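You operate a simulated robot arm through the tools that you are given. There is no shell and no other tool.

Carry out the task below with a simulated two-armed robot. There is one attempt and no reset: what you move stays moved.

JOB
Clamp the tall pipe in the vice and rub its top end bright.
Fine: use the wool roll; afterwards open the vice and return roll and pipe to their holes.
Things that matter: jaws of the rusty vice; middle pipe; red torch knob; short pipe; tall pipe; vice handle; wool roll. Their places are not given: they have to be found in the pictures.

It is judged by the outcome, as a careful person would: the job done as asked, and still so three seconds after it is handed in. It fails if anything else is knocked over, pushed out of place, dropped, spilled or broken.

ROBOT AND FRAMES
Two 7-joint arms with three-finger grippers on one trunk that stands fixed in place. Base frame: the origin is at the foot of the trunk, x ahead of it, y to its left, z up. Lengths are in mm, angles in rad, forces in N, time in s.
The left shoulder is at [70, 165, 1163], the right one opposite. With the tool pointing down near the work surface each hand reaches from about 360 to 880 mm from the base axis, measured 20 degrees to its own side. Payload 3.91 kg a hand.
The TCP of each hand is the grasp point between the finger pads, 30 mm short of the fingertips. In the tool frame z runs along the fingers and y along their closing line. The gripper opens to 116 mm. The gripper's body begins 73 mm behind the TCP.
Orientation is told as [roll, pitch, yaw] about the base's x, y, z axes, in that order, counted from this pose: with the fingers straight down and closing along the base's y, the tool's x points along the base's -x, its y along +y and its z along -z.

CONTROLS
- The arms move only by the tool apply_moves. It takes "left_moves", "right_moves" or both (then of equal length, played together; a hand with none holds still); each is a list that holds one entry, the list of rows, each a list of 7 numbers: the shift along the base's x, y, z in mm, then the turn, a rotation vector about the base's x, y, z in rad, then the opening, from 0 (shut) to 1 (fully open). In form: [[[tx, ty, tz, wx, wy, wz, grip], ...]]. A call has 1 to 20 rows; each row shifts and turns the commanded pose from where the row before left it. Each row takes 0.2 s and may step no farther than 50 mm and 0.15 rad from the row before; otherwise, or with a gripper value out of range, the whole call is refused. A pose out of reach is approached as far as the arm can. The call stops where the force on the tool passes 40 N (or 10 N more than at its start, if that is more) or the arm is blocked; 0.2 s more then pass. The fingers move at their own pace (about 153 mm/s each) and stop on an object; they squeeze with about 38 N. The grip force told is the motor's: it shows also when the fingers shut on nothing. Time passes only in rows, and 0.2 s behind the last, so rows that do not move let the fingers close. It gives the time, the measured TCP pose, the force on the tool (base axes), the opening and the grip force at its end, in the units of the frame above (readings bear some noise), with the torque about the TCP (base axes, N m) and any sound that the robot's microphone picked up.
- Cameras (640 x 400 px; columns grow to the right, rows downward): "scene" is now at [135.9, 14.2, 1474.3]; the picture's right is [0.17, -0.99, 0.00], its down [-0.61, -0.11, -0.78] and it looks along [0.77, 0.13, -0.62] (base axes); focal length 264 px, centre (320, 200). "left" rides on the left gripper at [75, 17, -88] in its tool frame; the picture's right is [-0.22, 0.97, 0.00], its down [-0.70, -0.16, -0.70] and it looks along [-0.68, -0.16, 0.71] (tool axes); focal length 247 px, centre (320, 200). "right" rides on the right gripper at [52, 56, -88] in its tool frame; the picture's right is [-0.73, 0.68, 0.00], its down [-0.49, -0.52, -0.70] and it looks along [-0.48, -0.51, 0.71] (tool axes); focal length 247 px, centre (320, 200).
- get_image(camera): a new picture of that camera. No time passes.
- raise_lower(by): slides the trunk up (or, below 0, down) by that many mm; the arms and the scene camera ride with it, the base frame stays. It gives what a move gives, with no picture.
- turn_head(pan, tilt): turns the head with the scene camera to pan (to the left, within 1.501 rad either way) and tilt (down, from -0.506 to 1.204), counted from straight ahead of the robot. It gives what a move gives.
- locate(camera, pixels): for up to 12 pixels [column, row] of the newest picture of that camera ("zoom" is the newest enlarged one), the place [x, y, z] in the base frame of the surface seen there, good to about 2 mm. No time passes.
- inspect(camera, box): a new picture of the part [left, top, right, bottom] of that camera's present view, enlarged. No time passes.
- job_done(): hands the job in; it is judged then, once.

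Open the grippers and draw the arms clear of the work before you hand the job in, unless the task says otherwise.

The tools are called as a command line: name --argument value ..., lists and objects as JSON in quotes. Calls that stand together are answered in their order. apply_moves: Moves the arms, as the interface text tells. Its arguments: {"type":"object","properties":{"left_moves":{"type":"array"},"right_moves":{"type":"array"}},"required":[]} The other tools are called the same way: raise_lower (by) slides the trunk up or down; turn_head (pan, tilt) turns the head that bears the scene camera; get_image (camera) takes a picture; locate (camera, pixels) gives the place of the surface under pixels of a picture; inspect (camera, box) takes an enlarged picture of a part of a camera's view; job_done () hands the job in.

At the start:

```text
time_s: 0.0
left_tool_pos: [588.0, 398.7, 1283.4]
left_orientation: [0.0, 0.0, 0.0]
left_wrist_force: [-0.3, -0.1, 0.6]
left_wrist_torque: [0.03, 0.0, -0.01]
left_gripper_width: 116.2
left_grip_force: 0.0
right_tool_pos: [354.1, -38.5, 1295.6]
right_orientation: [-0.001, 0.001, -0.003]
right_wrist_force: [-1.0, -0.7, -0.9]
right_wrist_torque: [-0.01, 0.0, 0.0]
right_gripper_width: 115.8
right_grip_force: 0.1
trunk travel left (down, up): [-700.0, 140.0]
head pan, tilt: [0.171, 0.672]
```

scene: 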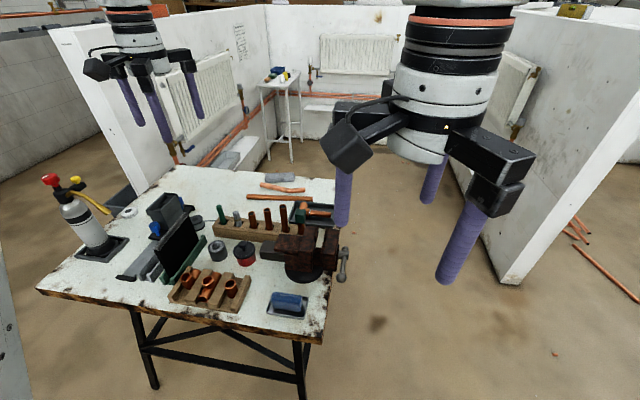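
right: 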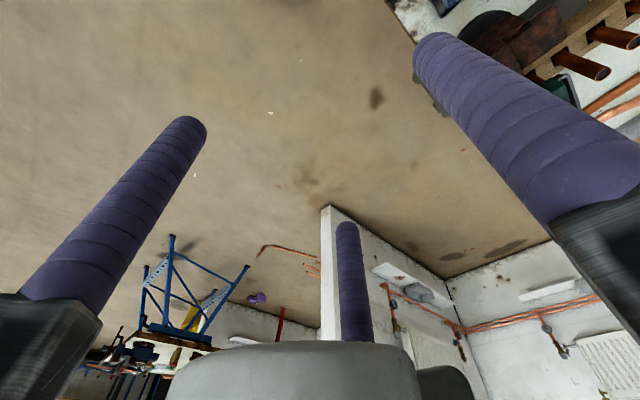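
left: 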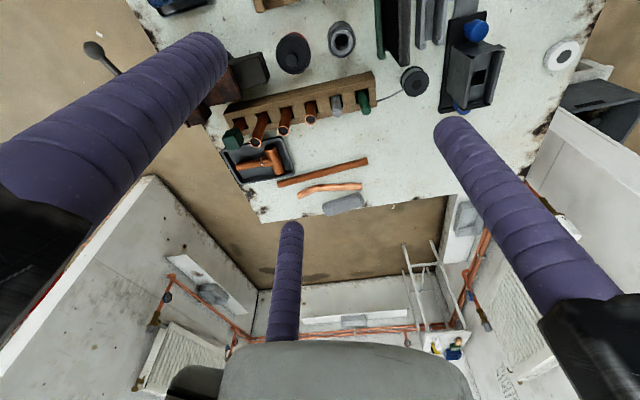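

The scene picture shows the bench with a wooden rack of pipes around (265,225), and the rusty vice near (310,250). I enlarge that region to tell the items apart.

inspect --camera "scene" --box '[200, 170, 360, 270]'

inspect --camera "scene" --box '[30, 160, 360, 366]'

inspect --camera "left" --box '[80, 0, 400, 200]'

```text
4.00 times, centred on (280, 220) of scene
```

zoom: 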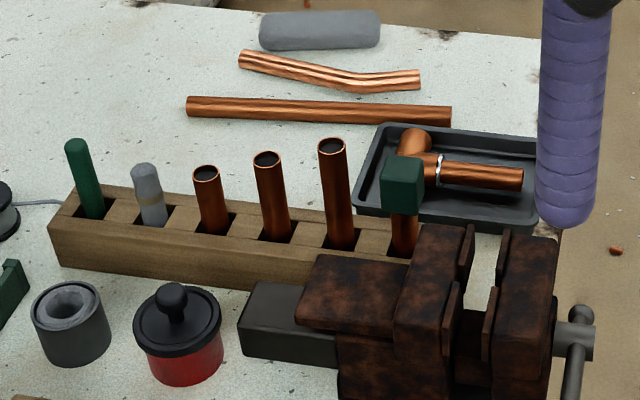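

```text
1.94 times, centred on (195, 263) of scene
```

zoom: 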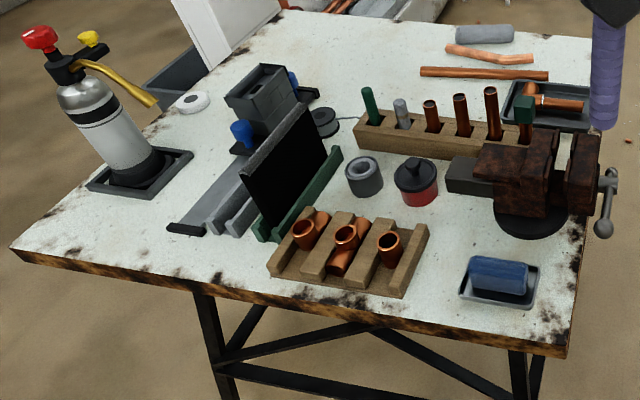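

```text
2.00 times, centred on (240, 100) of left
```

zoom: 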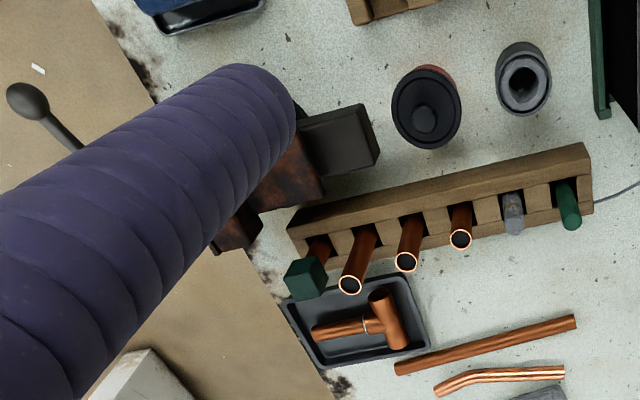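

The rack holds, from left: a green stick, a grey roll (150,190), three pipes of growing height, and a green-headed item. I take close zooms and locate points.

inspect --camera "scene" --box '[208, 196, 304, 256]'

locate --camera "zoom" --pixels '[[80, 180], [210, 215], [330, 200], [455, 175], [465, 170], [590, 105], [605, 130], [595, 345], [60, 320], [480, 390], [520, 345], [560, 270]]'

inspect --camera "scene" --box '[256, 220, 352, 280]'

```text
6.67 times, centred on (256, 226) of scene
```

zoom: 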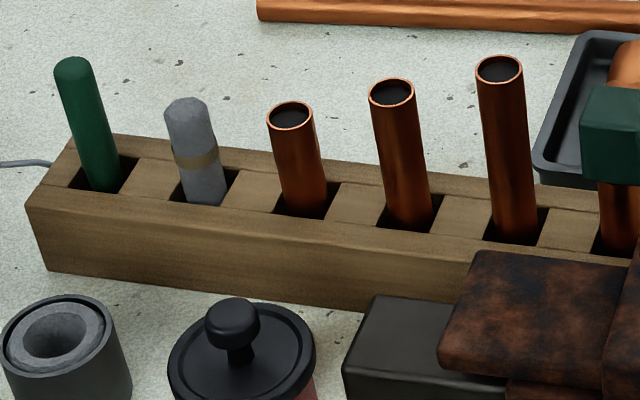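

```text
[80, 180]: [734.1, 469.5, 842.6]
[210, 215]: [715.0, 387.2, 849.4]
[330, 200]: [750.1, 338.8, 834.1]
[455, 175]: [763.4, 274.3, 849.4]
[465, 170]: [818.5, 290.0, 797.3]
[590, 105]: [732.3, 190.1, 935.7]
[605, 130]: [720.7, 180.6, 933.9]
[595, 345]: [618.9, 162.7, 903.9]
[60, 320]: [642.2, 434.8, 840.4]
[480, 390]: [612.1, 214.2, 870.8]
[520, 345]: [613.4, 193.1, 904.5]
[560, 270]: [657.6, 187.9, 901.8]
```

```text
6.67 times, centred on (304, 250) of scene
```

zoom: 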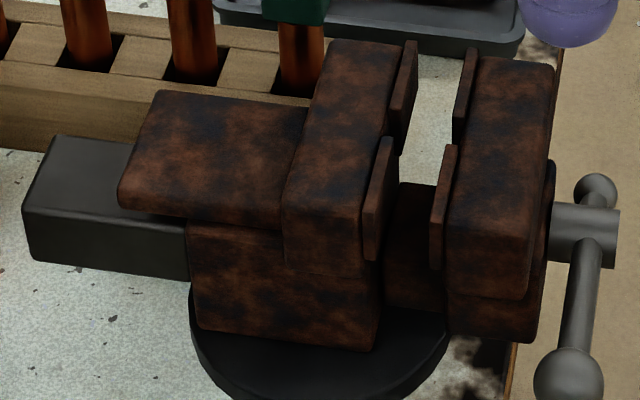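

The vice jaws stand clear at zoom (400,100)/(460,100), with split pads and a T handle at (590,270). I locate the vice's features in this zoom.

locate --camera "zoom" --pixels '[[340, 45], [408, 45], [385, 140], [290, 190], [365, 205], [475, 55], [545, 70], [450, 150], [525, 220], [597, 180], [568, 370], [585, 290]]'

locate --camera "zoom" --pixels '[[400, 100], [375, 200], [430, 240], [415, 200], [615, 225], [570, 215], [545, 240], [350, 380], [320, 390], [60, 190], [600, 235], [475, 110]]'

```text
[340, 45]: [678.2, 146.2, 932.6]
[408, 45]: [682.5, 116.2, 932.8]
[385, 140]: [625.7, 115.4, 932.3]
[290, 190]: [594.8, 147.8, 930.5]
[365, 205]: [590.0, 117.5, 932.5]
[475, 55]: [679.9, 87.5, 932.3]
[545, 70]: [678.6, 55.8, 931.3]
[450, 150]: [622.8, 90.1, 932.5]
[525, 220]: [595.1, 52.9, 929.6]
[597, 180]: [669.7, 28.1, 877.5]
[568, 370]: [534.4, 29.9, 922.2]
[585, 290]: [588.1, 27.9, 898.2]
```

```text
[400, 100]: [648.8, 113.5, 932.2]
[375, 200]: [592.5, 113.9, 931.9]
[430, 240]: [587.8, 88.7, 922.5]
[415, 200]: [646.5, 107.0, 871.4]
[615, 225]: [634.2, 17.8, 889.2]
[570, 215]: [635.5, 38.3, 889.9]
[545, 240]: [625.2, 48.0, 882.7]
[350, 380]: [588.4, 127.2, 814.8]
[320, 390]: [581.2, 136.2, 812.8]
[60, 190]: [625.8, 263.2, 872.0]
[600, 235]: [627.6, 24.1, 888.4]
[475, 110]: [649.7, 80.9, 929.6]
```

The vice is aligned with the base axes: jaws span y≈88–114, top z≈932, split pads centred at x≈636. Now I measure pipes and roll in a fresh zoom.

inspect --camera "scene" --box '[208, 196, 304, 256]'

locate --camera "zoom" --pixels '[[500, 84], [478, 68], [521, 68], [500, 56], [505, 150], [515, 225], [392, 105], [372, 95], [414, 95], [405, 200], [290, 128], [305, 190]]'

locate --camera "zoom" --pixels '[[187, 103], [190, 130], [168, 120], [212, 118], [205, 190], [195, 160], [72, 62], [100, 180], [150, 175], [465, 225], [250, 190], [570, 230]]'

```text
6.67 times, centred on (256, 226) of scene
```

zoom: 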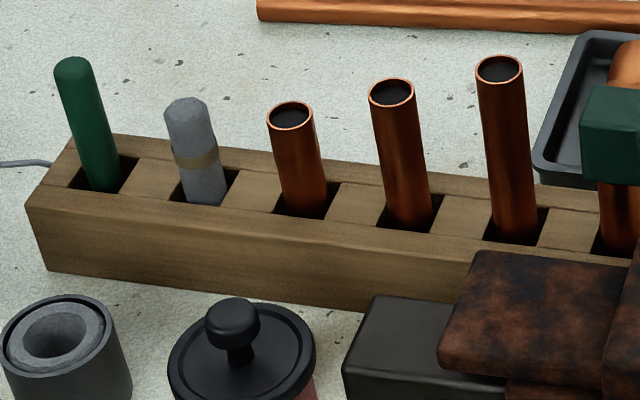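

```text
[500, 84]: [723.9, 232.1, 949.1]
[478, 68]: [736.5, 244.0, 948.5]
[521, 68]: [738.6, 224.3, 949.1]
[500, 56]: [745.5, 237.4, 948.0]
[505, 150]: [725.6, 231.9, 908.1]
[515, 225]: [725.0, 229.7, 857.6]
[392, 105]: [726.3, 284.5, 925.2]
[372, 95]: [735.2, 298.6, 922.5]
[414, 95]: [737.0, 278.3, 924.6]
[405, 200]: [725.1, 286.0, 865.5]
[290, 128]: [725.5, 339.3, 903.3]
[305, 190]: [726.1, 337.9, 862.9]
```

```text
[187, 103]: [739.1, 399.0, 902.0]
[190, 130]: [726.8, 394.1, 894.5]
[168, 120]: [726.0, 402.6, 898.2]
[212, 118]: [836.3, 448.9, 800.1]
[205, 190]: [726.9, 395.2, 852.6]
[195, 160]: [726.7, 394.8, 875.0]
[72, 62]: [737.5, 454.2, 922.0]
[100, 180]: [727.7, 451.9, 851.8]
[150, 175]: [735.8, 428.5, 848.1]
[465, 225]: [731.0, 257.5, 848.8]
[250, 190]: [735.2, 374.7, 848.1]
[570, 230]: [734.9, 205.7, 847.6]
```

Tall pipe: centre ≈(735.5,233.5), Ø≈22, top z≈949; roll ≈(738,394), top ≈902. Next I look closer at the jaw gap and the handle.

inspect --camera "scene" --box '[296, 222, 336, 247]'

locate --camera "zoom" --pixels '[[285, 80], [330, 80], [300, 140], [260, 330], [300, 340], [180, 350], [215, 360], [400, 300], [490, 80], [525, 90], [455, 300], [480, 290]]'

inspect --camera "scene" --box '[320, 236, 368, 292]'

get_image --camera "left"

```text
16.00 times, centred on (316, 234) of scene
```

zoom: 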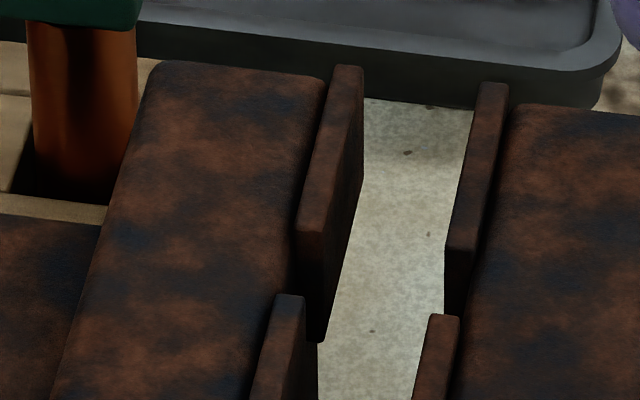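

```text
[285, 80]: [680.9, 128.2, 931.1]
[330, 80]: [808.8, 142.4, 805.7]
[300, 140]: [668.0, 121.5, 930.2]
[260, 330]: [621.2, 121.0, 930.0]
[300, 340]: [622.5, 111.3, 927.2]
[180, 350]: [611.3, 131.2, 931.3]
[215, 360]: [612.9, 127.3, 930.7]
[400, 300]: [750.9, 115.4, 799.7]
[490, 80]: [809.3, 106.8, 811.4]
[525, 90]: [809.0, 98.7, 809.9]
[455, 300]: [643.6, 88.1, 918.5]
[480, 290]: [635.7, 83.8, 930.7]
```

```text
7.14 times, centred on (344, 264) of scene
```

zoom: 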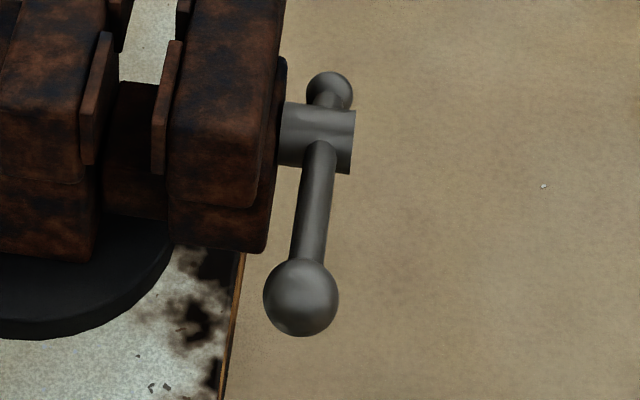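

```text
taken
```

left: 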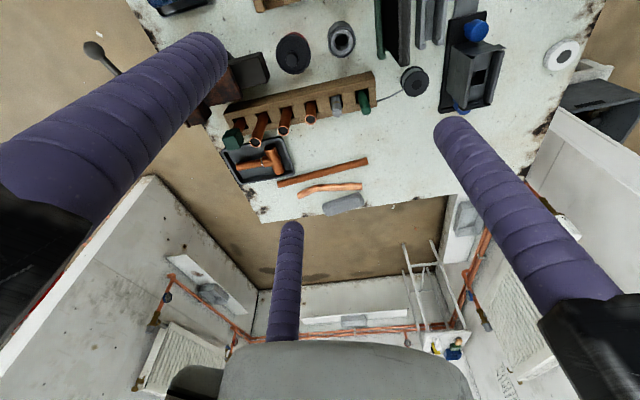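

The jaw opening looks ≈25 mm between pads for a 22 mm pipe. I bring the left hand to yaw −90° above the rack side to look with its camera, and move the right hand away to the right while turning it to point toward +y for the handle.

apply_moves --left_moves '[[[1, -13.5, -10, 0, 0, -0.1428, 1], [1, -13.5, -10, 0, 0, -0.1428, 1], [1, -13.5, -10, 0, 0, -0.1428, 1], [1, -13.5, -10, 0, 0, -0.1428, 1], [1, -13.5, -10, 0, 0, -0.1428, 1], [1, -13.5, -10, 0, 0, -0.1428, 1], [1, -13.5, -10, 0, 0, -0.1428, 1], [1, -13.5, -10, 0, 0, -0.1428, 1], [1, -13.5, -10, 0, 0, -0.1428, 1], [1, -13.5, -10, 0, 0, -0.1428, 1], [1, -13.5, -10, 0, 0, -0.1428, 1]]]' --right_moves '[[[8, -20, -18, 0.1428, 0, 0, 1], [8, -20, -18, 0.1428, 0, 0, 1], [8, -20, -18, 0.1428, 0, 0, 1], [8, -20, -18, 0.1428, 0, 0, 1], [8, -20, -18, 0.1428, 0, 0, 1], [8, -20, -18, 0.1428, 0, 0, 1], [8, -20, -18, 0.1428, 0, 0, 1], [8, -20, -18, 0.1428, 0, 0, 1], [8, -20, -18, 0.1428, 0, 0, 1], [8, -20, -18, 0.1428, 0, 0, 1], [8, -20, -18, 0.1428, 0, 0, 1]]]'

get_image --camera "scene"

get_image --camera "left"

get_image --camera "right"

```text
time_s: 2.4
left_tool_pos: [599.2, 250.4, 1171.0]
left_orientation: [-0.002, -0.001, -1.573]
left_wrist_force: [-0.1, -0.3, 0.2]
left_wrist_torque: [0.0, -0.02, -0.02]
left_gripper_width: 115.8
left_grip_force: 0.0
right_tool_pos: [385.5, -238.1, 1109.7]
right_orientation: [1.525, 0.045, -0.002]
right_wrist_force: [1.3, 0.6, 5.9]
right_wrist_torque: [-0.5, -0.05, 0.1]
right_gripper_width: 116.0
right_grip_force: 0.0
right hand out of reach, approached as far as the arm can: row 9, 10, 11
trunk travel left (down, up): [-700.0, 140.0]
head pan, tilt: [0.171, 0.672]
```

```text
taken
```

scene: 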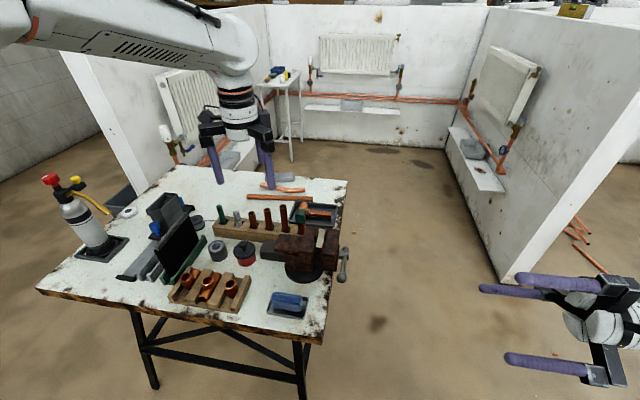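

```text
taken
```

left: 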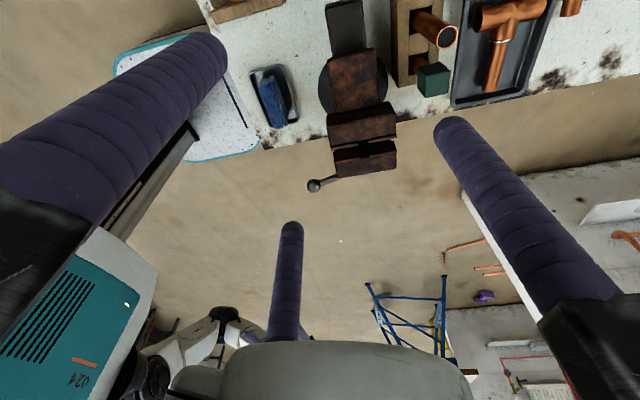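

```text
taken
```

right: 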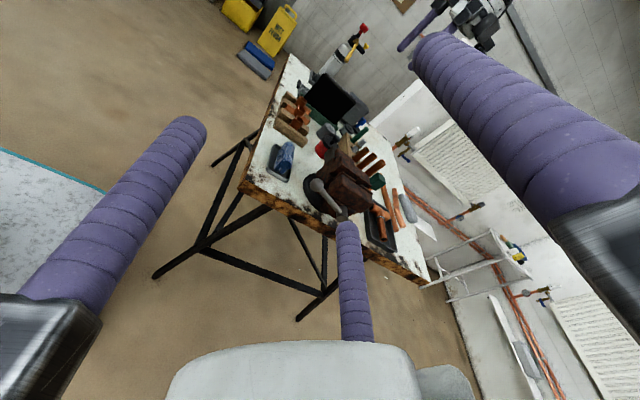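

The right hand stopped a bit short of its commanded pose; the left is at yaw −90°. The hands seem to show a third purple finger, so I zoom in on both hands and the vice.

inspect --camera "scene" --box '[170, 70, 310, 195]'

inspect --camera "scene" --box '[470, 250, 640, 400]'

inspect --camera "left" --box '[290, 20, 450, 200]'

```text
3.20 times, centred on (240, 132) of scene
```

zoom: 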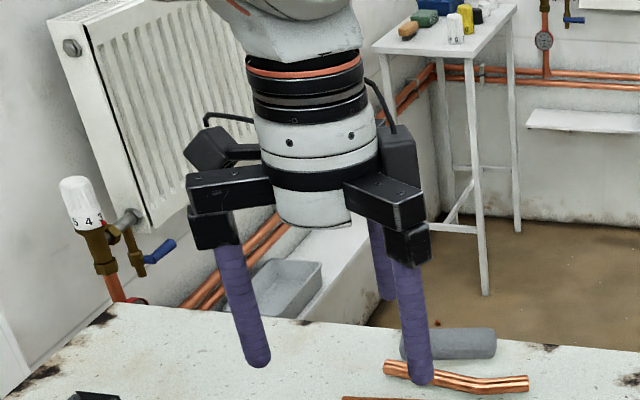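

```text
2.67 times, centred on (555, 325) of scene
```

zoom: 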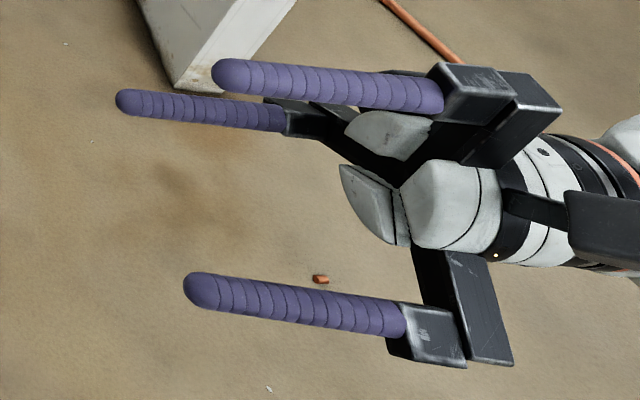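

```text
2.22 times, centred on (370, 110) of left
```

zoom: 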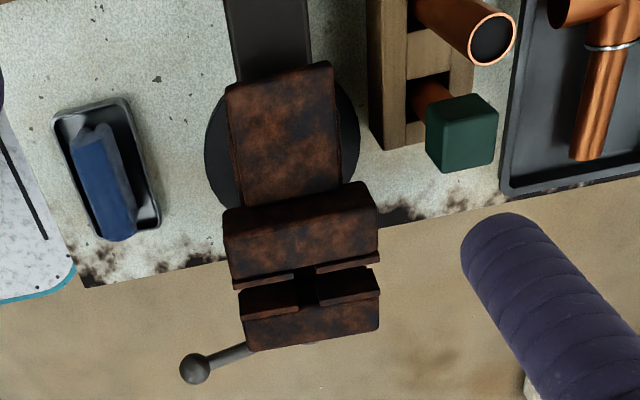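

The hands visibly have a third finger on the tool's −x side. I locate its tip and the jaw details from the left camera.

locate --camera "zoom" --pixels '[[310, 292], [268, 285], [345, 268], [270, 295], [345, 288], [298, 215], [310, 318], [195, 370], [255, 350], [235, 275], [375, 255], [308, 270]]'

locate --camera "left" --pixels '[[292, 226], [285, 280], [285, 330], [205, 50], [450, 130], [300, 360], [350, 153], [345, 180], [318, 185]]'

inspect --camera "left" --box '[320, 110, 400, 180]'

```text
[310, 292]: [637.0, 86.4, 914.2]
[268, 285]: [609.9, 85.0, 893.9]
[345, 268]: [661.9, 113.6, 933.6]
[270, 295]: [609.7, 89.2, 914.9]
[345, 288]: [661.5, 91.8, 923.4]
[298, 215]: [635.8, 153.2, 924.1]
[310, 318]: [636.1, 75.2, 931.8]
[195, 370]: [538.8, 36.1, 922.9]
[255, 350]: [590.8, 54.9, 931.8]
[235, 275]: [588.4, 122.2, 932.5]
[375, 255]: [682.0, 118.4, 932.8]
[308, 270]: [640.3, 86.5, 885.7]
```

```text
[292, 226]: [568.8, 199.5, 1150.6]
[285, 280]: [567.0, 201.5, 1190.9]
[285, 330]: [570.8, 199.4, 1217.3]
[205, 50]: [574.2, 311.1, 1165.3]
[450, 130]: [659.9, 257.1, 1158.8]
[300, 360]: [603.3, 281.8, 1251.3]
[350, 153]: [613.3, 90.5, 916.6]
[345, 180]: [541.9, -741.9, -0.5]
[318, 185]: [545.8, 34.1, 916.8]
```

```text
5.71 times, centred on (360, 145) of left
```

zoom: 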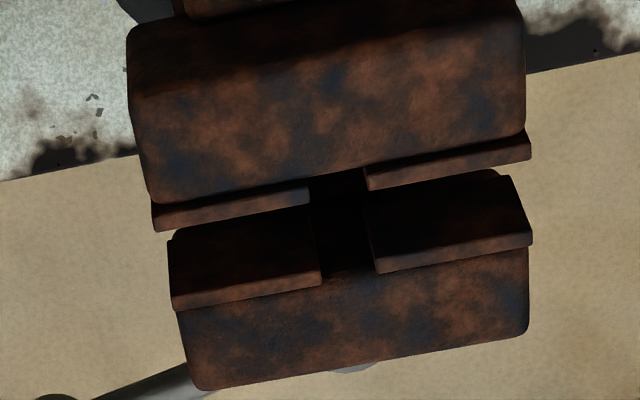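

The fingers sit about 120° apart (locate gives them around the TCP at ≈62 mm). I partially close the left gripper in free air to see how the fingers really move.

apply_moves --left_moves '[[[0, 0, 0, 0, 0, 0, 0.35], [0, 0, 0, 0, 0, 0, 0.35]]]'

get_image --camera "left"

inspect --camera "scene" --box '[170, 70, 310, 195]'

```text
time_s: 3.0
left_tool_pos: [598.7, 250.1, 1172.3]
left_orientation: [0.0, 0.001, -1.572]
left_wrist_force: [-0.7, -0.4, 1.0]
left_wrist_torque: [-0.03, -0.02, -0.01]
left_gripper_width: 40.5
left_grip_force: 0.0
right_tool_pos: [387.4, -239.5, 1120.1]
right_orientation: [1.569, 0.009, -0.011]
right_wrist_force: [0.1, 0.7, 0.2]
right_wrist_torque: [-0.02, 0.01, -0.03]
right_gripper_width: 116.4
right_grip_force: 0.0
trunk travel left (down, up): [-700.0, 140.0]
head pan, tilt: [0.171, 0.672]
```

```text
taken
```

left: 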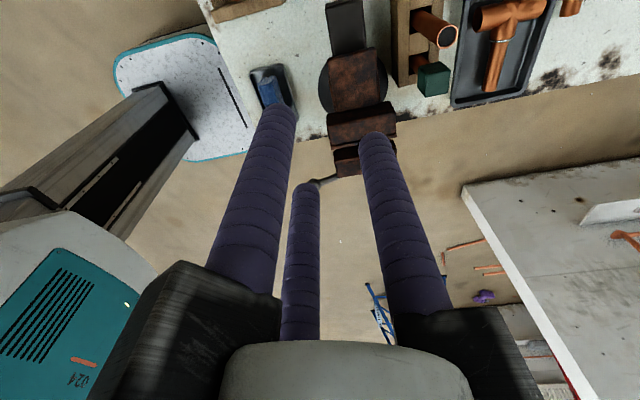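

```text
3.20 times, centred on (240, 132) of scene
```

zoom: 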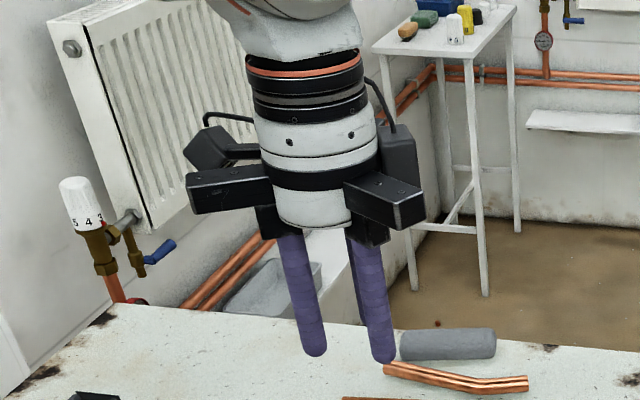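

All three fingers converge, so it is a centric gripper in practice. I locate finger surfaces at this opening to know the real geometry.

locate --camera "left" --pixels '[[305, 195], [303, 250], [375, 145], [395, 210], [270, 115], [245, 200], [260, 260], [410, 260], [230, 320]]'

locate --camera "zoom" --pixels '[[310, 340], [300, 290], [385, 345], [375, 300], [370, 260], [285, 250]]'

apply_moves --left_moves '[[[0, 0, 0, 0, 0, 0, 0], [0, 0, 0, 0, 0, 0, 0], [0, 0, 0, 0, 0, 0, 0]]]'

get_image --camera "left"

```text
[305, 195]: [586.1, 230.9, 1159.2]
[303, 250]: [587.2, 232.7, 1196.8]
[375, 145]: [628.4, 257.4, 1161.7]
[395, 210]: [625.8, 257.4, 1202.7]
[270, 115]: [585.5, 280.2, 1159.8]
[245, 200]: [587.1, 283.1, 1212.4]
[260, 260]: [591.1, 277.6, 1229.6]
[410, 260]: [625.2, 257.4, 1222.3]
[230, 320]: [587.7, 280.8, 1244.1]
```

```text
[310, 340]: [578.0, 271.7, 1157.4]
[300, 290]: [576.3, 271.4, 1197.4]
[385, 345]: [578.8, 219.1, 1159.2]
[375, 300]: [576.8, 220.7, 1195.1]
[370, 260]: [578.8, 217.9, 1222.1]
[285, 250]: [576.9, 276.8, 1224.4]
```

```text
time_s: 3.8
left_tool_pos: [599.6, 249.8, 1172.4]
left_orientation: [0.0, 0.0, -1.569]
left_wrist_force: [-1.0, 0.0, 0.1]
left_wrist_torque: [-0.01, 0.01, 0.02]
left_gripper_width: 8.8
left_grip_force: 37.9
right_tool_pos: [387.3, -239.9, 1122.3]
right_orientation: [1.571, 0.012, -0.01]
right_wrist_force: [-0.2, -1.7, -0.6]
right_wrist_torque: [-0.01, 0.02, 0.04]
right_gripper_width: 115.9
right_grip_force: 0.1
trunk travel left (down, up): [-700.0, 140.0]
head pan, tilt: [0.171, 0.672]
```

```text
taken
```

left: 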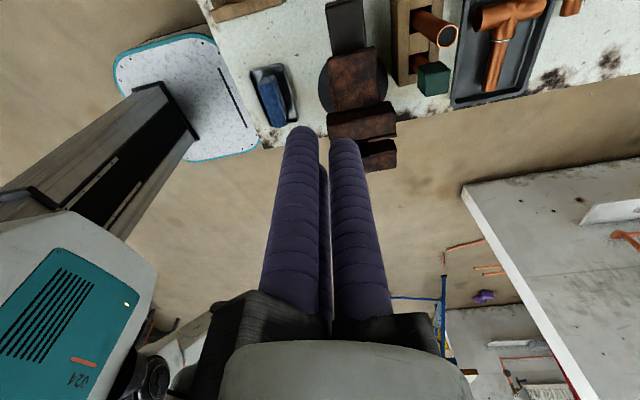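

Closed, the three fingers form a cluster; at 40 mm opening their centres lie ≈30 mm from the axis. I check the room around the tall pipe: the green-headed neighbour and the middle pipe.

inspect --camera "scene" --box '[256, 196, 320, 236]'

locate --camera "zoom" --pixels '[[385, 95], [475, 95], [385, 140], [475, 140], [430, 90], [395, 75], [470, 75], [430, 160], [440, 200], [390, 100], [380, 150], [470, 180]]'

inspect --camera "left" --box '[320, 80, 400, 180]'

```text
10.00 times, centred on (288, 216) of scene
```

zoom: 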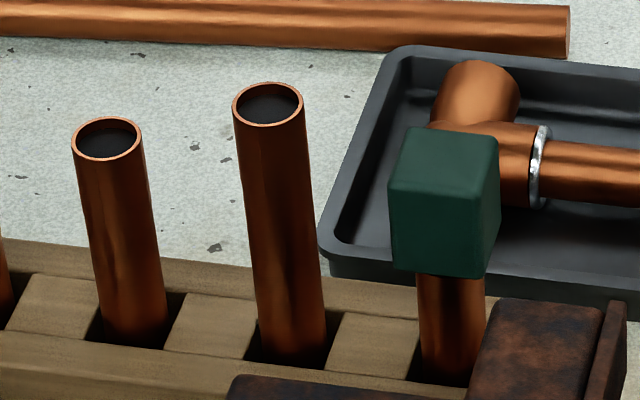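

```text
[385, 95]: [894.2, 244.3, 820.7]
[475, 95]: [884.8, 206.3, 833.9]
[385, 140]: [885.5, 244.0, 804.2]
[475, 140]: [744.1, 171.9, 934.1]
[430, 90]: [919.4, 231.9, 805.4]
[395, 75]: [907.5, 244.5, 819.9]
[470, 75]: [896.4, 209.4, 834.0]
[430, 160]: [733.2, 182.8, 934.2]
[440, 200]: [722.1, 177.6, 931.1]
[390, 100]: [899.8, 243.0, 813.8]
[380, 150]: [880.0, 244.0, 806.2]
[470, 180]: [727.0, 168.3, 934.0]
```

```text
4.00 times, centred on (360, 130) of left
```

zoom: 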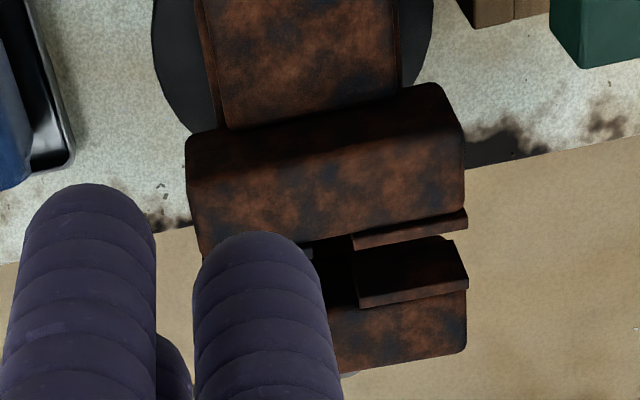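

The green head spans y≈167–194, z 905–935, so ≈6 mm clearance remains with a narrow opening. I move the left hand over the tall pipe at (735.5,234.2) with the opening preset to ≈38 mm.

apply_moves --left_moves '[[[34, -4, 0, 0, 0, 0, 0.33], [34, -4, 0, 0, 0, 0, 0.33], [34, -4, -20, 0, 0, 0, 0.33], [34, -4, -30, 0, 0, 0, 0.33], [0, 0, -40, 0, 0, 0, 0.33], [0, 0, 0, 0, 0, 0, 0.33]]]'

get_image --camera "left"

inspect --camera "scene" --box '[208, 156, 336, 236]'

```text
time_s: 5.2
left_tool_pos: [735.2, 233.9, 1081.4]
left_orientation: [-0.001, 0.0, -1.57]
left_wrist_force: [-0.5, -0.1, 0.9]
left_wrist_torque: [0.03, -0.01, -0.02]
left_gripper_width: 38.3
left_grip_force: 0.0
right_tool_pos: [387.0, -240.2, 1120.9]
right_orientation: [1.568, 0.012, -0.011]
right_wrist_force: [-0.2, -0.6, -0.7]
right_wrist_torque: [-0.01, 0.0, 0.01]
right_gripper_width: 116.0
right_grip_force: 0.2
trunk travel left (down, up): [-700.0, 140.0]
head pan, tilt: [0.171, 0.672]
```

```text
taken
```

left: 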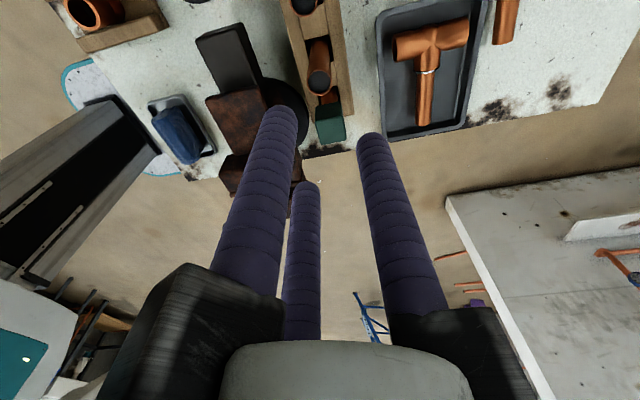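

```text
5.00 times, centred on (272, 196) of scene
```

zoom: 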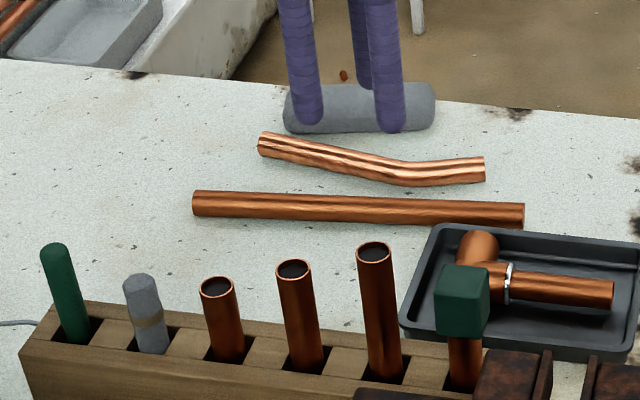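

The left camera shows the tall pipe at (320,80) beneath the fingers. I verify its rim place from this view before descending.

inspect --camera "left" --box '[280, 20, 360, 150]'

locate --camera "left" --pixels '[[309, 80], [330, 78], [319, 92], [319, 68], [319, 45], [330, 130], [318, 143], [342, 138]]'

```text
3.08 times, centred on (320, 85) of left
```

zoom: 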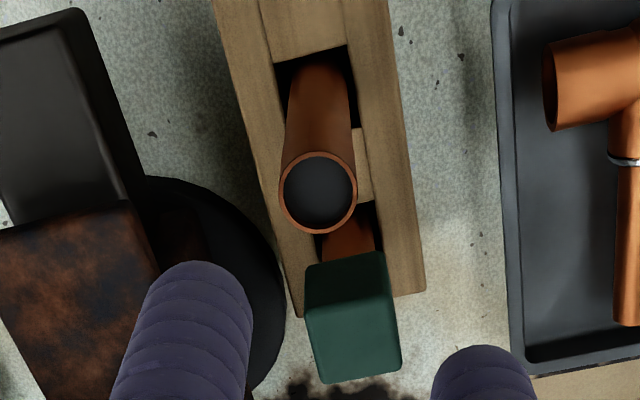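

```text
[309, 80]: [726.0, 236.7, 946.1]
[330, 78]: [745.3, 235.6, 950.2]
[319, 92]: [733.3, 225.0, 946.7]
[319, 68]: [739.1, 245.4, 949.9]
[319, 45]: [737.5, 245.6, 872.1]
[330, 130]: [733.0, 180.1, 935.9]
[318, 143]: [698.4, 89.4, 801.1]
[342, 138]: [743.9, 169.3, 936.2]
```

The rim from this view centres at ≈(735.8,235.2). I descend to TCP z≈942 with small corrections and then close.

apply_moves --left_moves '[[[0.6, 1.2, -35, 0, 0, 0, 0.33], [0, 0, -35, 0, 0, 0, 0.33], [0, 0, -25, 0, 0, 0, 0.33], [0, 0, -20, 0, 0, 0, 0.33], [0, 0, -15, 0, 0, 0, 0.33], [0, 0, -9, 0, 0, 0, 0.33], [0, 0, 0, 0, 0, 0, 0.33]]]'

inspect --camera "scene" --box '[228, 176, 324, 236]'

```text
time_s: 6.8
left_tool_pos: [736.4, 235.5, 943.5]
left_orientation: [0.001, -0.001, -1.572]
left_wrist_force: [-1.4, -0.2, 0.0]
left_wrist_torque: [0.01, 0.0, -0.03]
left_gripper_width: 38.3
left_grip_force: 0.0
right_tool_pos: [386.2, -241.3, 1120.6]
right_orientation: [1.57, 0.01, -0.01]
right_wrist_force: [0.0, -0.3, 0.3]
right_wrist_torque: [0.0, 0.0, 0.02]
right_gripper_width: 115.9
right_grip_force: 0.2
trunk travel left (down, up): [-700.0, 140.0]
head pan, tilt: [0.171, 0.672]
```

```text
6.67 times, centred on (276, 206) of scene
```

zoom: 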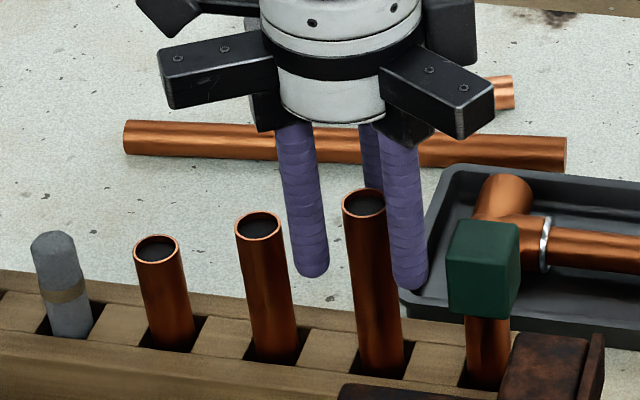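

Fingers straddle the pipe (A at 305, C at 405, B behind). I close the grip.

apply_moves --left_moves '[[[0, 0, 0, 0, 0, 0, 0], [0, 0, 0, 0, 0, 0, 0], [0, 0, 0, 0, 0, 0, 0]]]'

inspect --camera "scene" --box '[228, 176, 324, 236]'

```text
time_s: 7.6
left_tool_pos: [735.9, 235.2, 943.9]
left_orientation: [0.001, 0.0, -1.572]
left_wrist_force: [0.1, -0.4, 0.0]
left_wrist_torque: [0.0, 0.0, 0.03]
left_gripper_width: 20.8
left_grip_force: 37.5
right_tool_pos: [386.5, -240.6, 1121.4]
right_orientation: [1.569, 0.009, -0.01]
right_wrist_force: [0.6, 0.1, -0.7]
right_wrist_torque: [-0.02, 0.02, 0.0]
right_gripper_width: 115.9
right_grip_force: 0.1
trunk travel left (down, up): [-700.0, 140.0]
head pan, tilt: [0.171, 0.672]
```

```text
6.67 times, centred on (276, 206) of scene
```

zoom: 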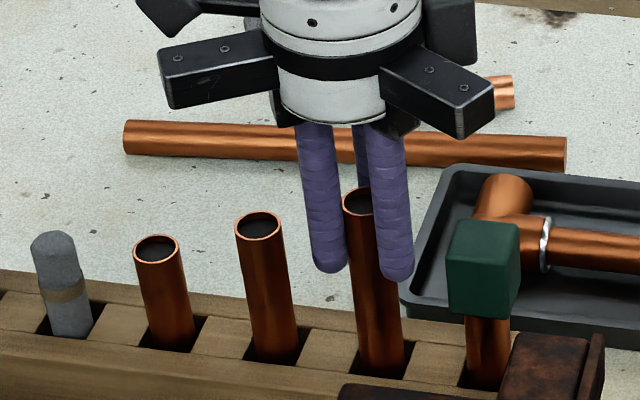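

Width 20.8 with full grip force: the pipe is held. I lift straight up 165 mm.

apply_moves --left_moves '[[[0, 0, 15, 0, 0, 0, 0], [0, 0, 25, 0, 0, 0, 0], [0, 0, 35, 0, 0, 0, 0], [0, 0, 40, 0, 0, 0, 0], [0, 0, 50, 0, 0, 0, 0], [0, 0, 0, 0, 0, 0, 0]]]'

get_image --camera "scene"

inspect --camera "scene" --box '[218, 116, 330, 236]'

get_image --camera "left"

```text
time_s: 9.0
left_tool_pos: [736.9, 232.6, 1110.1]
left_orientation: [-0.001, 0.0, -1.57]
left_wrist_force: [0.7, -0.4, -0.8]
left_wrist_torque: [-0.01, 0.01, -0.01]
left_gripper_width: 20.8
left_grip_force: 38.1
right_tool_pos: [387.3, -239.9, 1120.5]
right_orientation: [1.571, 0.011, -0.009]
right_wrist_force: [-0.2, 0.8, -0.4]
right_wrist_torque: [0.0, 0.02, 0.05]
right_gripper_width: 116.1
right_grip_force: 0.0
trunk travel left (down, up): [-700.0, 140.0]
head pan, tilt: [0.171, 0.672]
```

```text
taken
```

scene: 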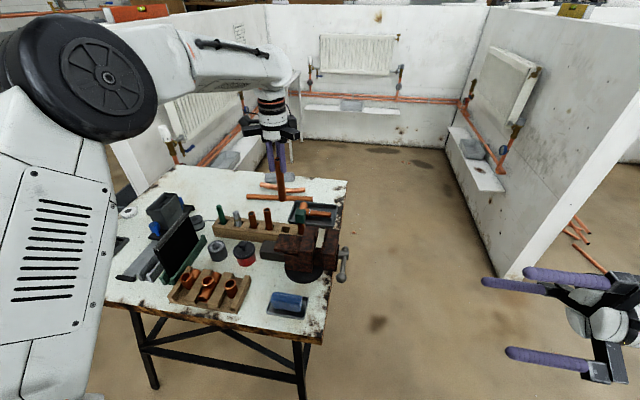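

```text
3.33 times, centred on (274, 176) of scene
```

zoom: 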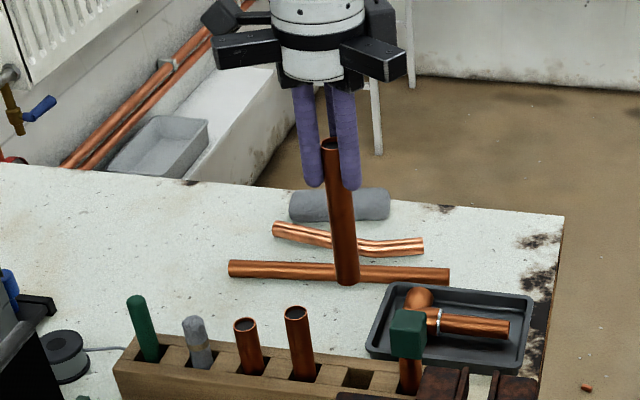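

```text
taken
```

left: 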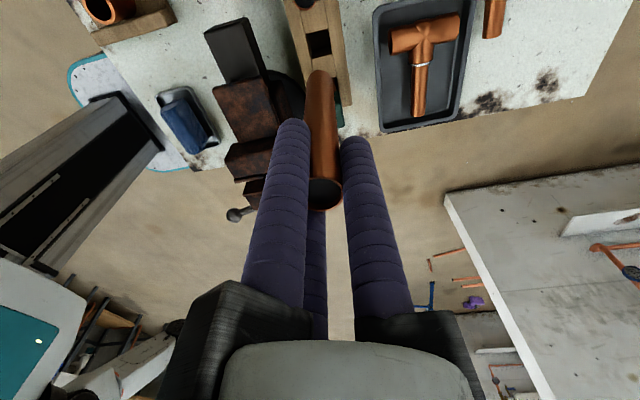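

The pipe is lifted, empty hole at zoom (357,378). I locate pipe top and bottom ends, and the hole for later.

locate --camera "zoom" --pixels '[[332, 148], [335, 200], [347, 281], [345, 275], [343, 377], [357, 373], [372, 378], [357, 388], [340, 370], [375, 372], [340, 240]]'

locate --camera "left" --pixels '[[321, 72], [318, 90], [325, 205], [308, 192], [341, 190], [308, 45], [330, 43], [318, 55], [318, 32]]'

inspect --camera "left" --box '[200, 60, 280, 220]'

```text
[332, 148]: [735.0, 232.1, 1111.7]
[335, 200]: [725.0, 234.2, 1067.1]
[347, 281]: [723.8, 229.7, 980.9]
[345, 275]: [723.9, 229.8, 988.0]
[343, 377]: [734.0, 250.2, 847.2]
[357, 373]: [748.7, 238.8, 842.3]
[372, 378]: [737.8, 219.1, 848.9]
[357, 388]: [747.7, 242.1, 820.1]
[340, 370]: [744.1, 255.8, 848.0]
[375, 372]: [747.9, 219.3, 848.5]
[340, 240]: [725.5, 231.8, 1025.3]
```

```text
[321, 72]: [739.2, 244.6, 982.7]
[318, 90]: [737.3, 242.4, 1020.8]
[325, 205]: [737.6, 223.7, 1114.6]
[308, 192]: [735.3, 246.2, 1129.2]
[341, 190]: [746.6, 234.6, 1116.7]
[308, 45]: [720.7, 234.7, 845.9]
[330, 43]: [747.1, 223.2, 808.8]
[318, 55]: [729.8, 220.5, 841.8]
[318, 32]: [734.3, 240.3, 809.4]
```

```text
2.50 times, centred on (240, 140) of left
```

zoom: 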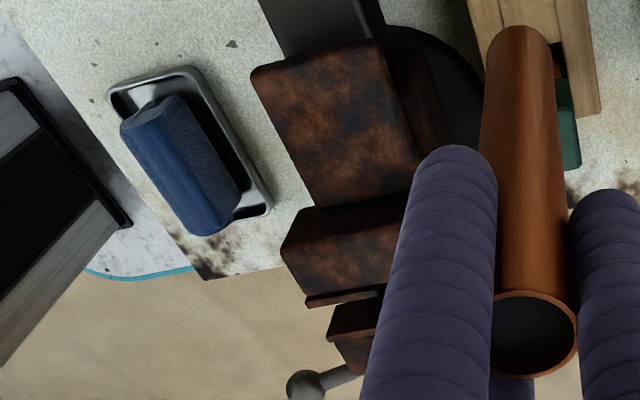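

Pipe spans from TCP+5 down to TCP−131.5 (length ≈137); hole centre ≈(735,235), floor ≈811. I carry the pipe high over the vice gap at (636,101).

apply_moves --left_moves '[[[-15, -20, 5, 0, 0, 0, 0], [-20, -28, 0, 0, 0, 0, 0], [-25, -32, 0, 0, 0, 0, 0], [-25, -32, 0, 0, 0, 0, 0], [-16, -20, 0, 0, 0, 0, 0], [0, 0, 0, 0, 0, 0, 0], [0, 0, 0, 0, 0, 0, 0]]]'

inspect --camera "scene" --box '[256, 150, 368, 290]'

get_image --camera "left"

```text
time_s: 10.6
left_tool_pos: [636.2, 104.2, 1115.8]
left_orientation: [0.0, 0.0, -1.57]
left_wrist_force: [-0.4, -0.2, -0.3]
left_wrist_torque: [0.01, -0.01, 0.04]
left_gripper_width: 20.4
left_grip_force: 38.1
right_tool_pos: [386.2, -239.8, 1121.3]
right_orientation: [1.569, 0.011, -0.011]
right_wrist_force: [0.3, 0.0, -0.4]
right_wrist_torque: [0.0, 0.02, -0.01]
right_gripper_width: 116.3
right_grip_force: 0.1
trunk travel left (down, up): [-700.0, 140.0]
head pan, tilt: [0.171, 0.672]
```

```text
2.86 times, centred on (312, 220) of scene
```

zoom: 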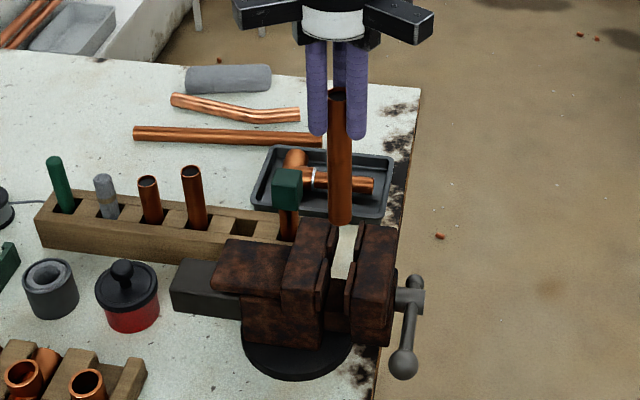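

```text
taken
```

left: 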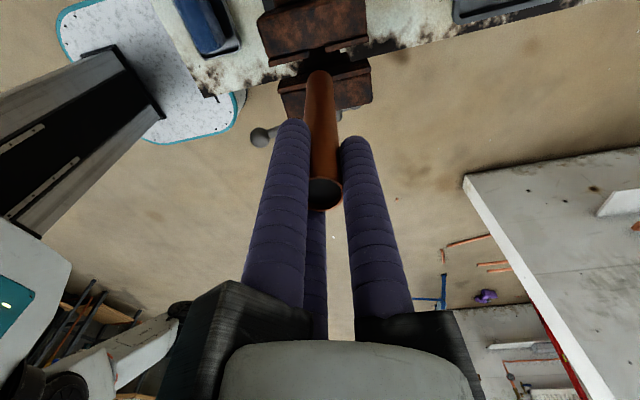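

The pipe hangs above the gap. I zoom on the jaws from both views to get the pad faces and the slot precisely.

inspect --camera "left" --box '[250, 0, 390, 130]'

inspect --camera "scene" --box '[296, 220, 344, 260]'

locate --camera "zoom" --pixels '[[355, 150], [345, 200], [365, 150], [370, 190], [430, 290], [480, 200], [490, 190], [500, 130], [330, 290], [410, 260], [420, 200], [380, 100]]'

```text
3.08 times, centred on (320, 65) of left
```

zoom: 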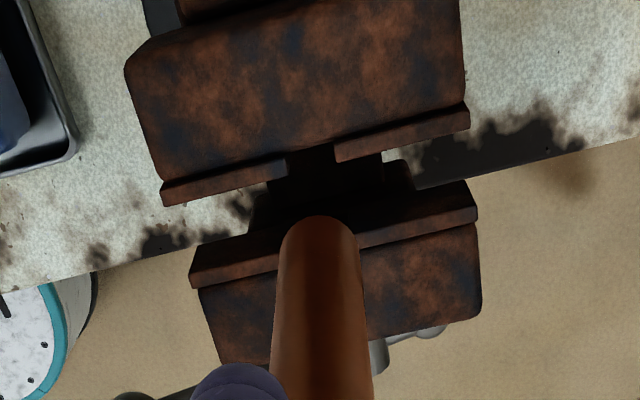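

```text
10.00 times, centred on (320, 240) of scene
```

zoom: 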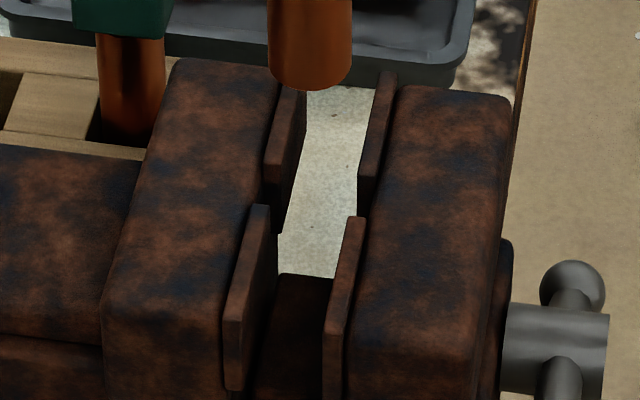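

```text
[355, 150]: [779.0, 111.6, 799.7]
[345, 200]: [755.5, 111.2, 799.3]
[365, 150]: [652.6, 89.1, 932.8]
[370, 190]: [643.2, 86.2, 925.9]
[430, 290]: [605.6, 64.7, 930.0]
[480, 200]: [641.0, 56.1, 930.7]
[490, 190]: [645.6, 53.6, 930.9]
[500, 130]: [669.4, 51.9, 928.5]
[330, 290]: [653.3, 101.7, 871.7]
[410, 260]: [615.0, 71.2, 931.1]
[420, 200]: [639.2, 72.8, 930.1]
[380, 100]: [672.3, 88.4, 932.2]
```

I locate the slot edges and pad tops more exactly in this zoom.

locate --camera "zoom" --pixels '[[268, 155], [274, 155], [262, 210], [270, 215], [365, 172], [371, 170], [350, 222], [358, 222], [230, 312], [240, 310], [330, 325], [342, 325]]'

locate --camera "zoom" --pixels '[[310, 88], [275, 80], [345, 78], [285, 120], [278, 130], [292, 110], [300, 95], [385, 80], [378, 80], [300, 300], [290, 350], [320, 330]]'

```text
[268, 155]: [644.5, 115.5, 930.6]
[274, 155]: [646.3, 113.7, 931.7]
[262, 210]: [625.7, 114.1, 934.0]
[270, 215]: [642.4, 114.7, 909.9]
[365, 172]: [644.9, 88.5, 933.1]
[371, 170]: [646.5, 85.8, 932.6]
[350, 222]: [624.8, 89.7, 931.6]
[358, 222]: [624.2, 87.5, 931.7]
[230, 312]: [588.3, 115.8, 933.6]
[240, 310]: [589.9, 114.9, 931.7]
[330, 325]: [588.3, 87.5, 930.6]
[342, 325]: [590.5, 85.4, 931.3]
```

```text
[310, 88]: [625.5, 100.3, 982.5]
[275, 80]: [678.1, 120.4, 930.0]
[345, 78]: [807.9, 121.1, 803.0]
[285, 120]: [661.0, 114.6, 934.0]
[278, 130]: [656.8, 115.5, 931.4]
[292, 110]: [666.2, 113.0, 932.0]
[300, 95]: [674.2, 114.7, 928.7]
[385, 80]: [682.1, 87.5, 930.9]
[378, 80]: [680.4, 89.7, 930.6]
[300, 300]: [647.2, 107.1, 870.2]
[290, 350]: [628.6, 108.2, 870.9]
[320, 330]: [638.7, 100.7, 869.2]
```

The slot between pads spans x≈626–644 (centre 635), pads at y≈113 and ≈89.5, and the guide under them tops at z≈871. I lower the pipe to bottom z≈885 at (635,104).

apply_moves --left_moves '[[[-1, 0, -20, 0, 0, 0, 0], [0, 0, -20, 0, 0, 0, 0], [0, 0, -15, 0, 0, 0, 0], [0, 0, -15, 0, 0, 0, 0], [0, 0, -15, 0, 0, 0, 0], [0, 0, -14, 0, 0, 0, 0], [0, 0, 0, 0, 0, 0, 0]]]'

inspect --camera "scene" --box '[280, 190, 360, 260]'

inspect --camera "left" --box '[250, 0, 390, 130]'

```text
time_s: 12.2
left_tool_pos: [633.7, 104.3, 1015.1]
left_orientation: [0.001, 0.001, -1.571]
left_wrist_force: [0.0, -0.4, -0.1]
left_wrist_torque: [-0.01, -0.01, -0.02]
left_gripper_width: 20.3
left_grip_force: 37.3
right_tool_pos: [386.9, -241.6, 1123.0]
right_orientation: [1.569, 0.01, -0.011]
right_wrist_force: [-0.6, -0.4, -0.2]
right_wrist_torque: [-0.02, 0.0, -0.01]
right_gripper_width: 116.2
right_grip_force: 0.0
trunk travel left (down, up): [-700.0, 140.0]
head pan, tilt: [0.171, 0.672]
```

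```text
5.71 times, centred on (320, 225) of scene
```

zoom: 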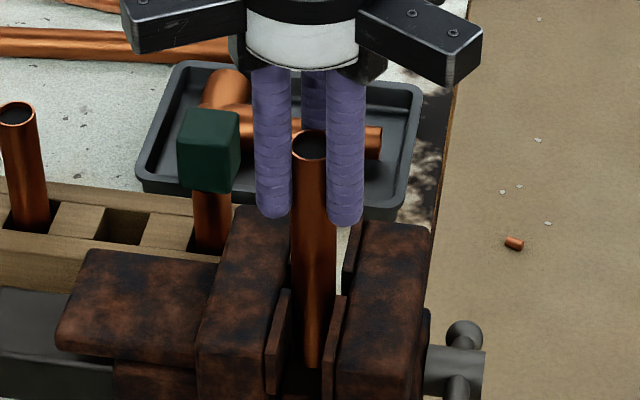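

```text
3.08 times, centred on (320, 65) of left
```

zoom: 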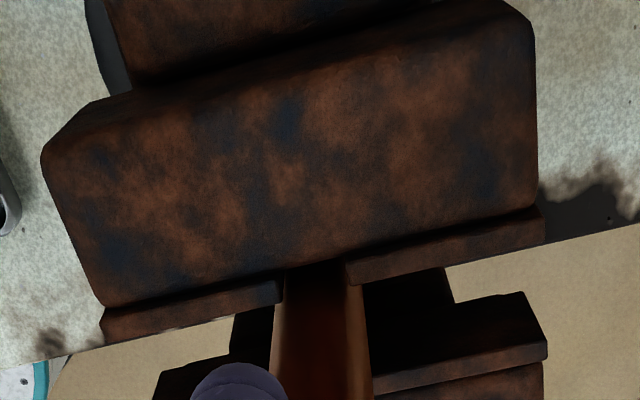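

The pipe hangs within the slot between the jaws. I lower gently by small steps toward the guide.

apply_moves --left_moves '[[[0.7, 0, -3, 0, 0, 0, 0], [0, 0, -3, 0, 0, 0, 0], [0, 0, -2, 0, 0, 0, 0], [0, 0, -1, 0, 0, 0, 0], [0, 0, 0, 0, 0, 0, 0]]]'

inspect --camera "scene" --box '[296, 220, 344, 260]'

```text
time_s: 13.4
left_tool_pos: [633.6, 103.4, 1006.4]
left_orientation: [0.001, 0.001, -1.57]
left_wrist_force: [-0.2, 0.5, -1.2]
left_wrist_torque: [0.03, -0.02, -0.01]
left_gripper_width: 20.4
left_grip_force: 38.3
right_tool_pos: [386.4, -241.1, 1121.9]
right_orientation: [1.57, 0.01, -0.011]
right_wrist_force: [0.0, 0.8, -0.8]
right_wrist_torque: [-0.01, 0.02, -0.01]
right_gripper_width: 115.8
right_grip_force: 0.0
trunk travel left (down, up): [-700.0, 140.0]
head pan, tilt: [0.171, 0.672]
```

```text
10.00 times, centred on (320, 240) of scene
```

zoom: 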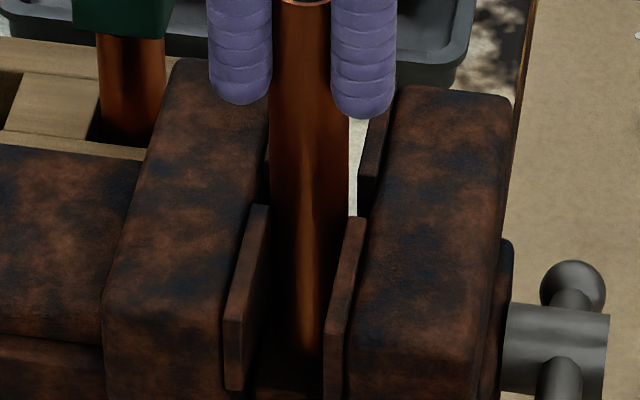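

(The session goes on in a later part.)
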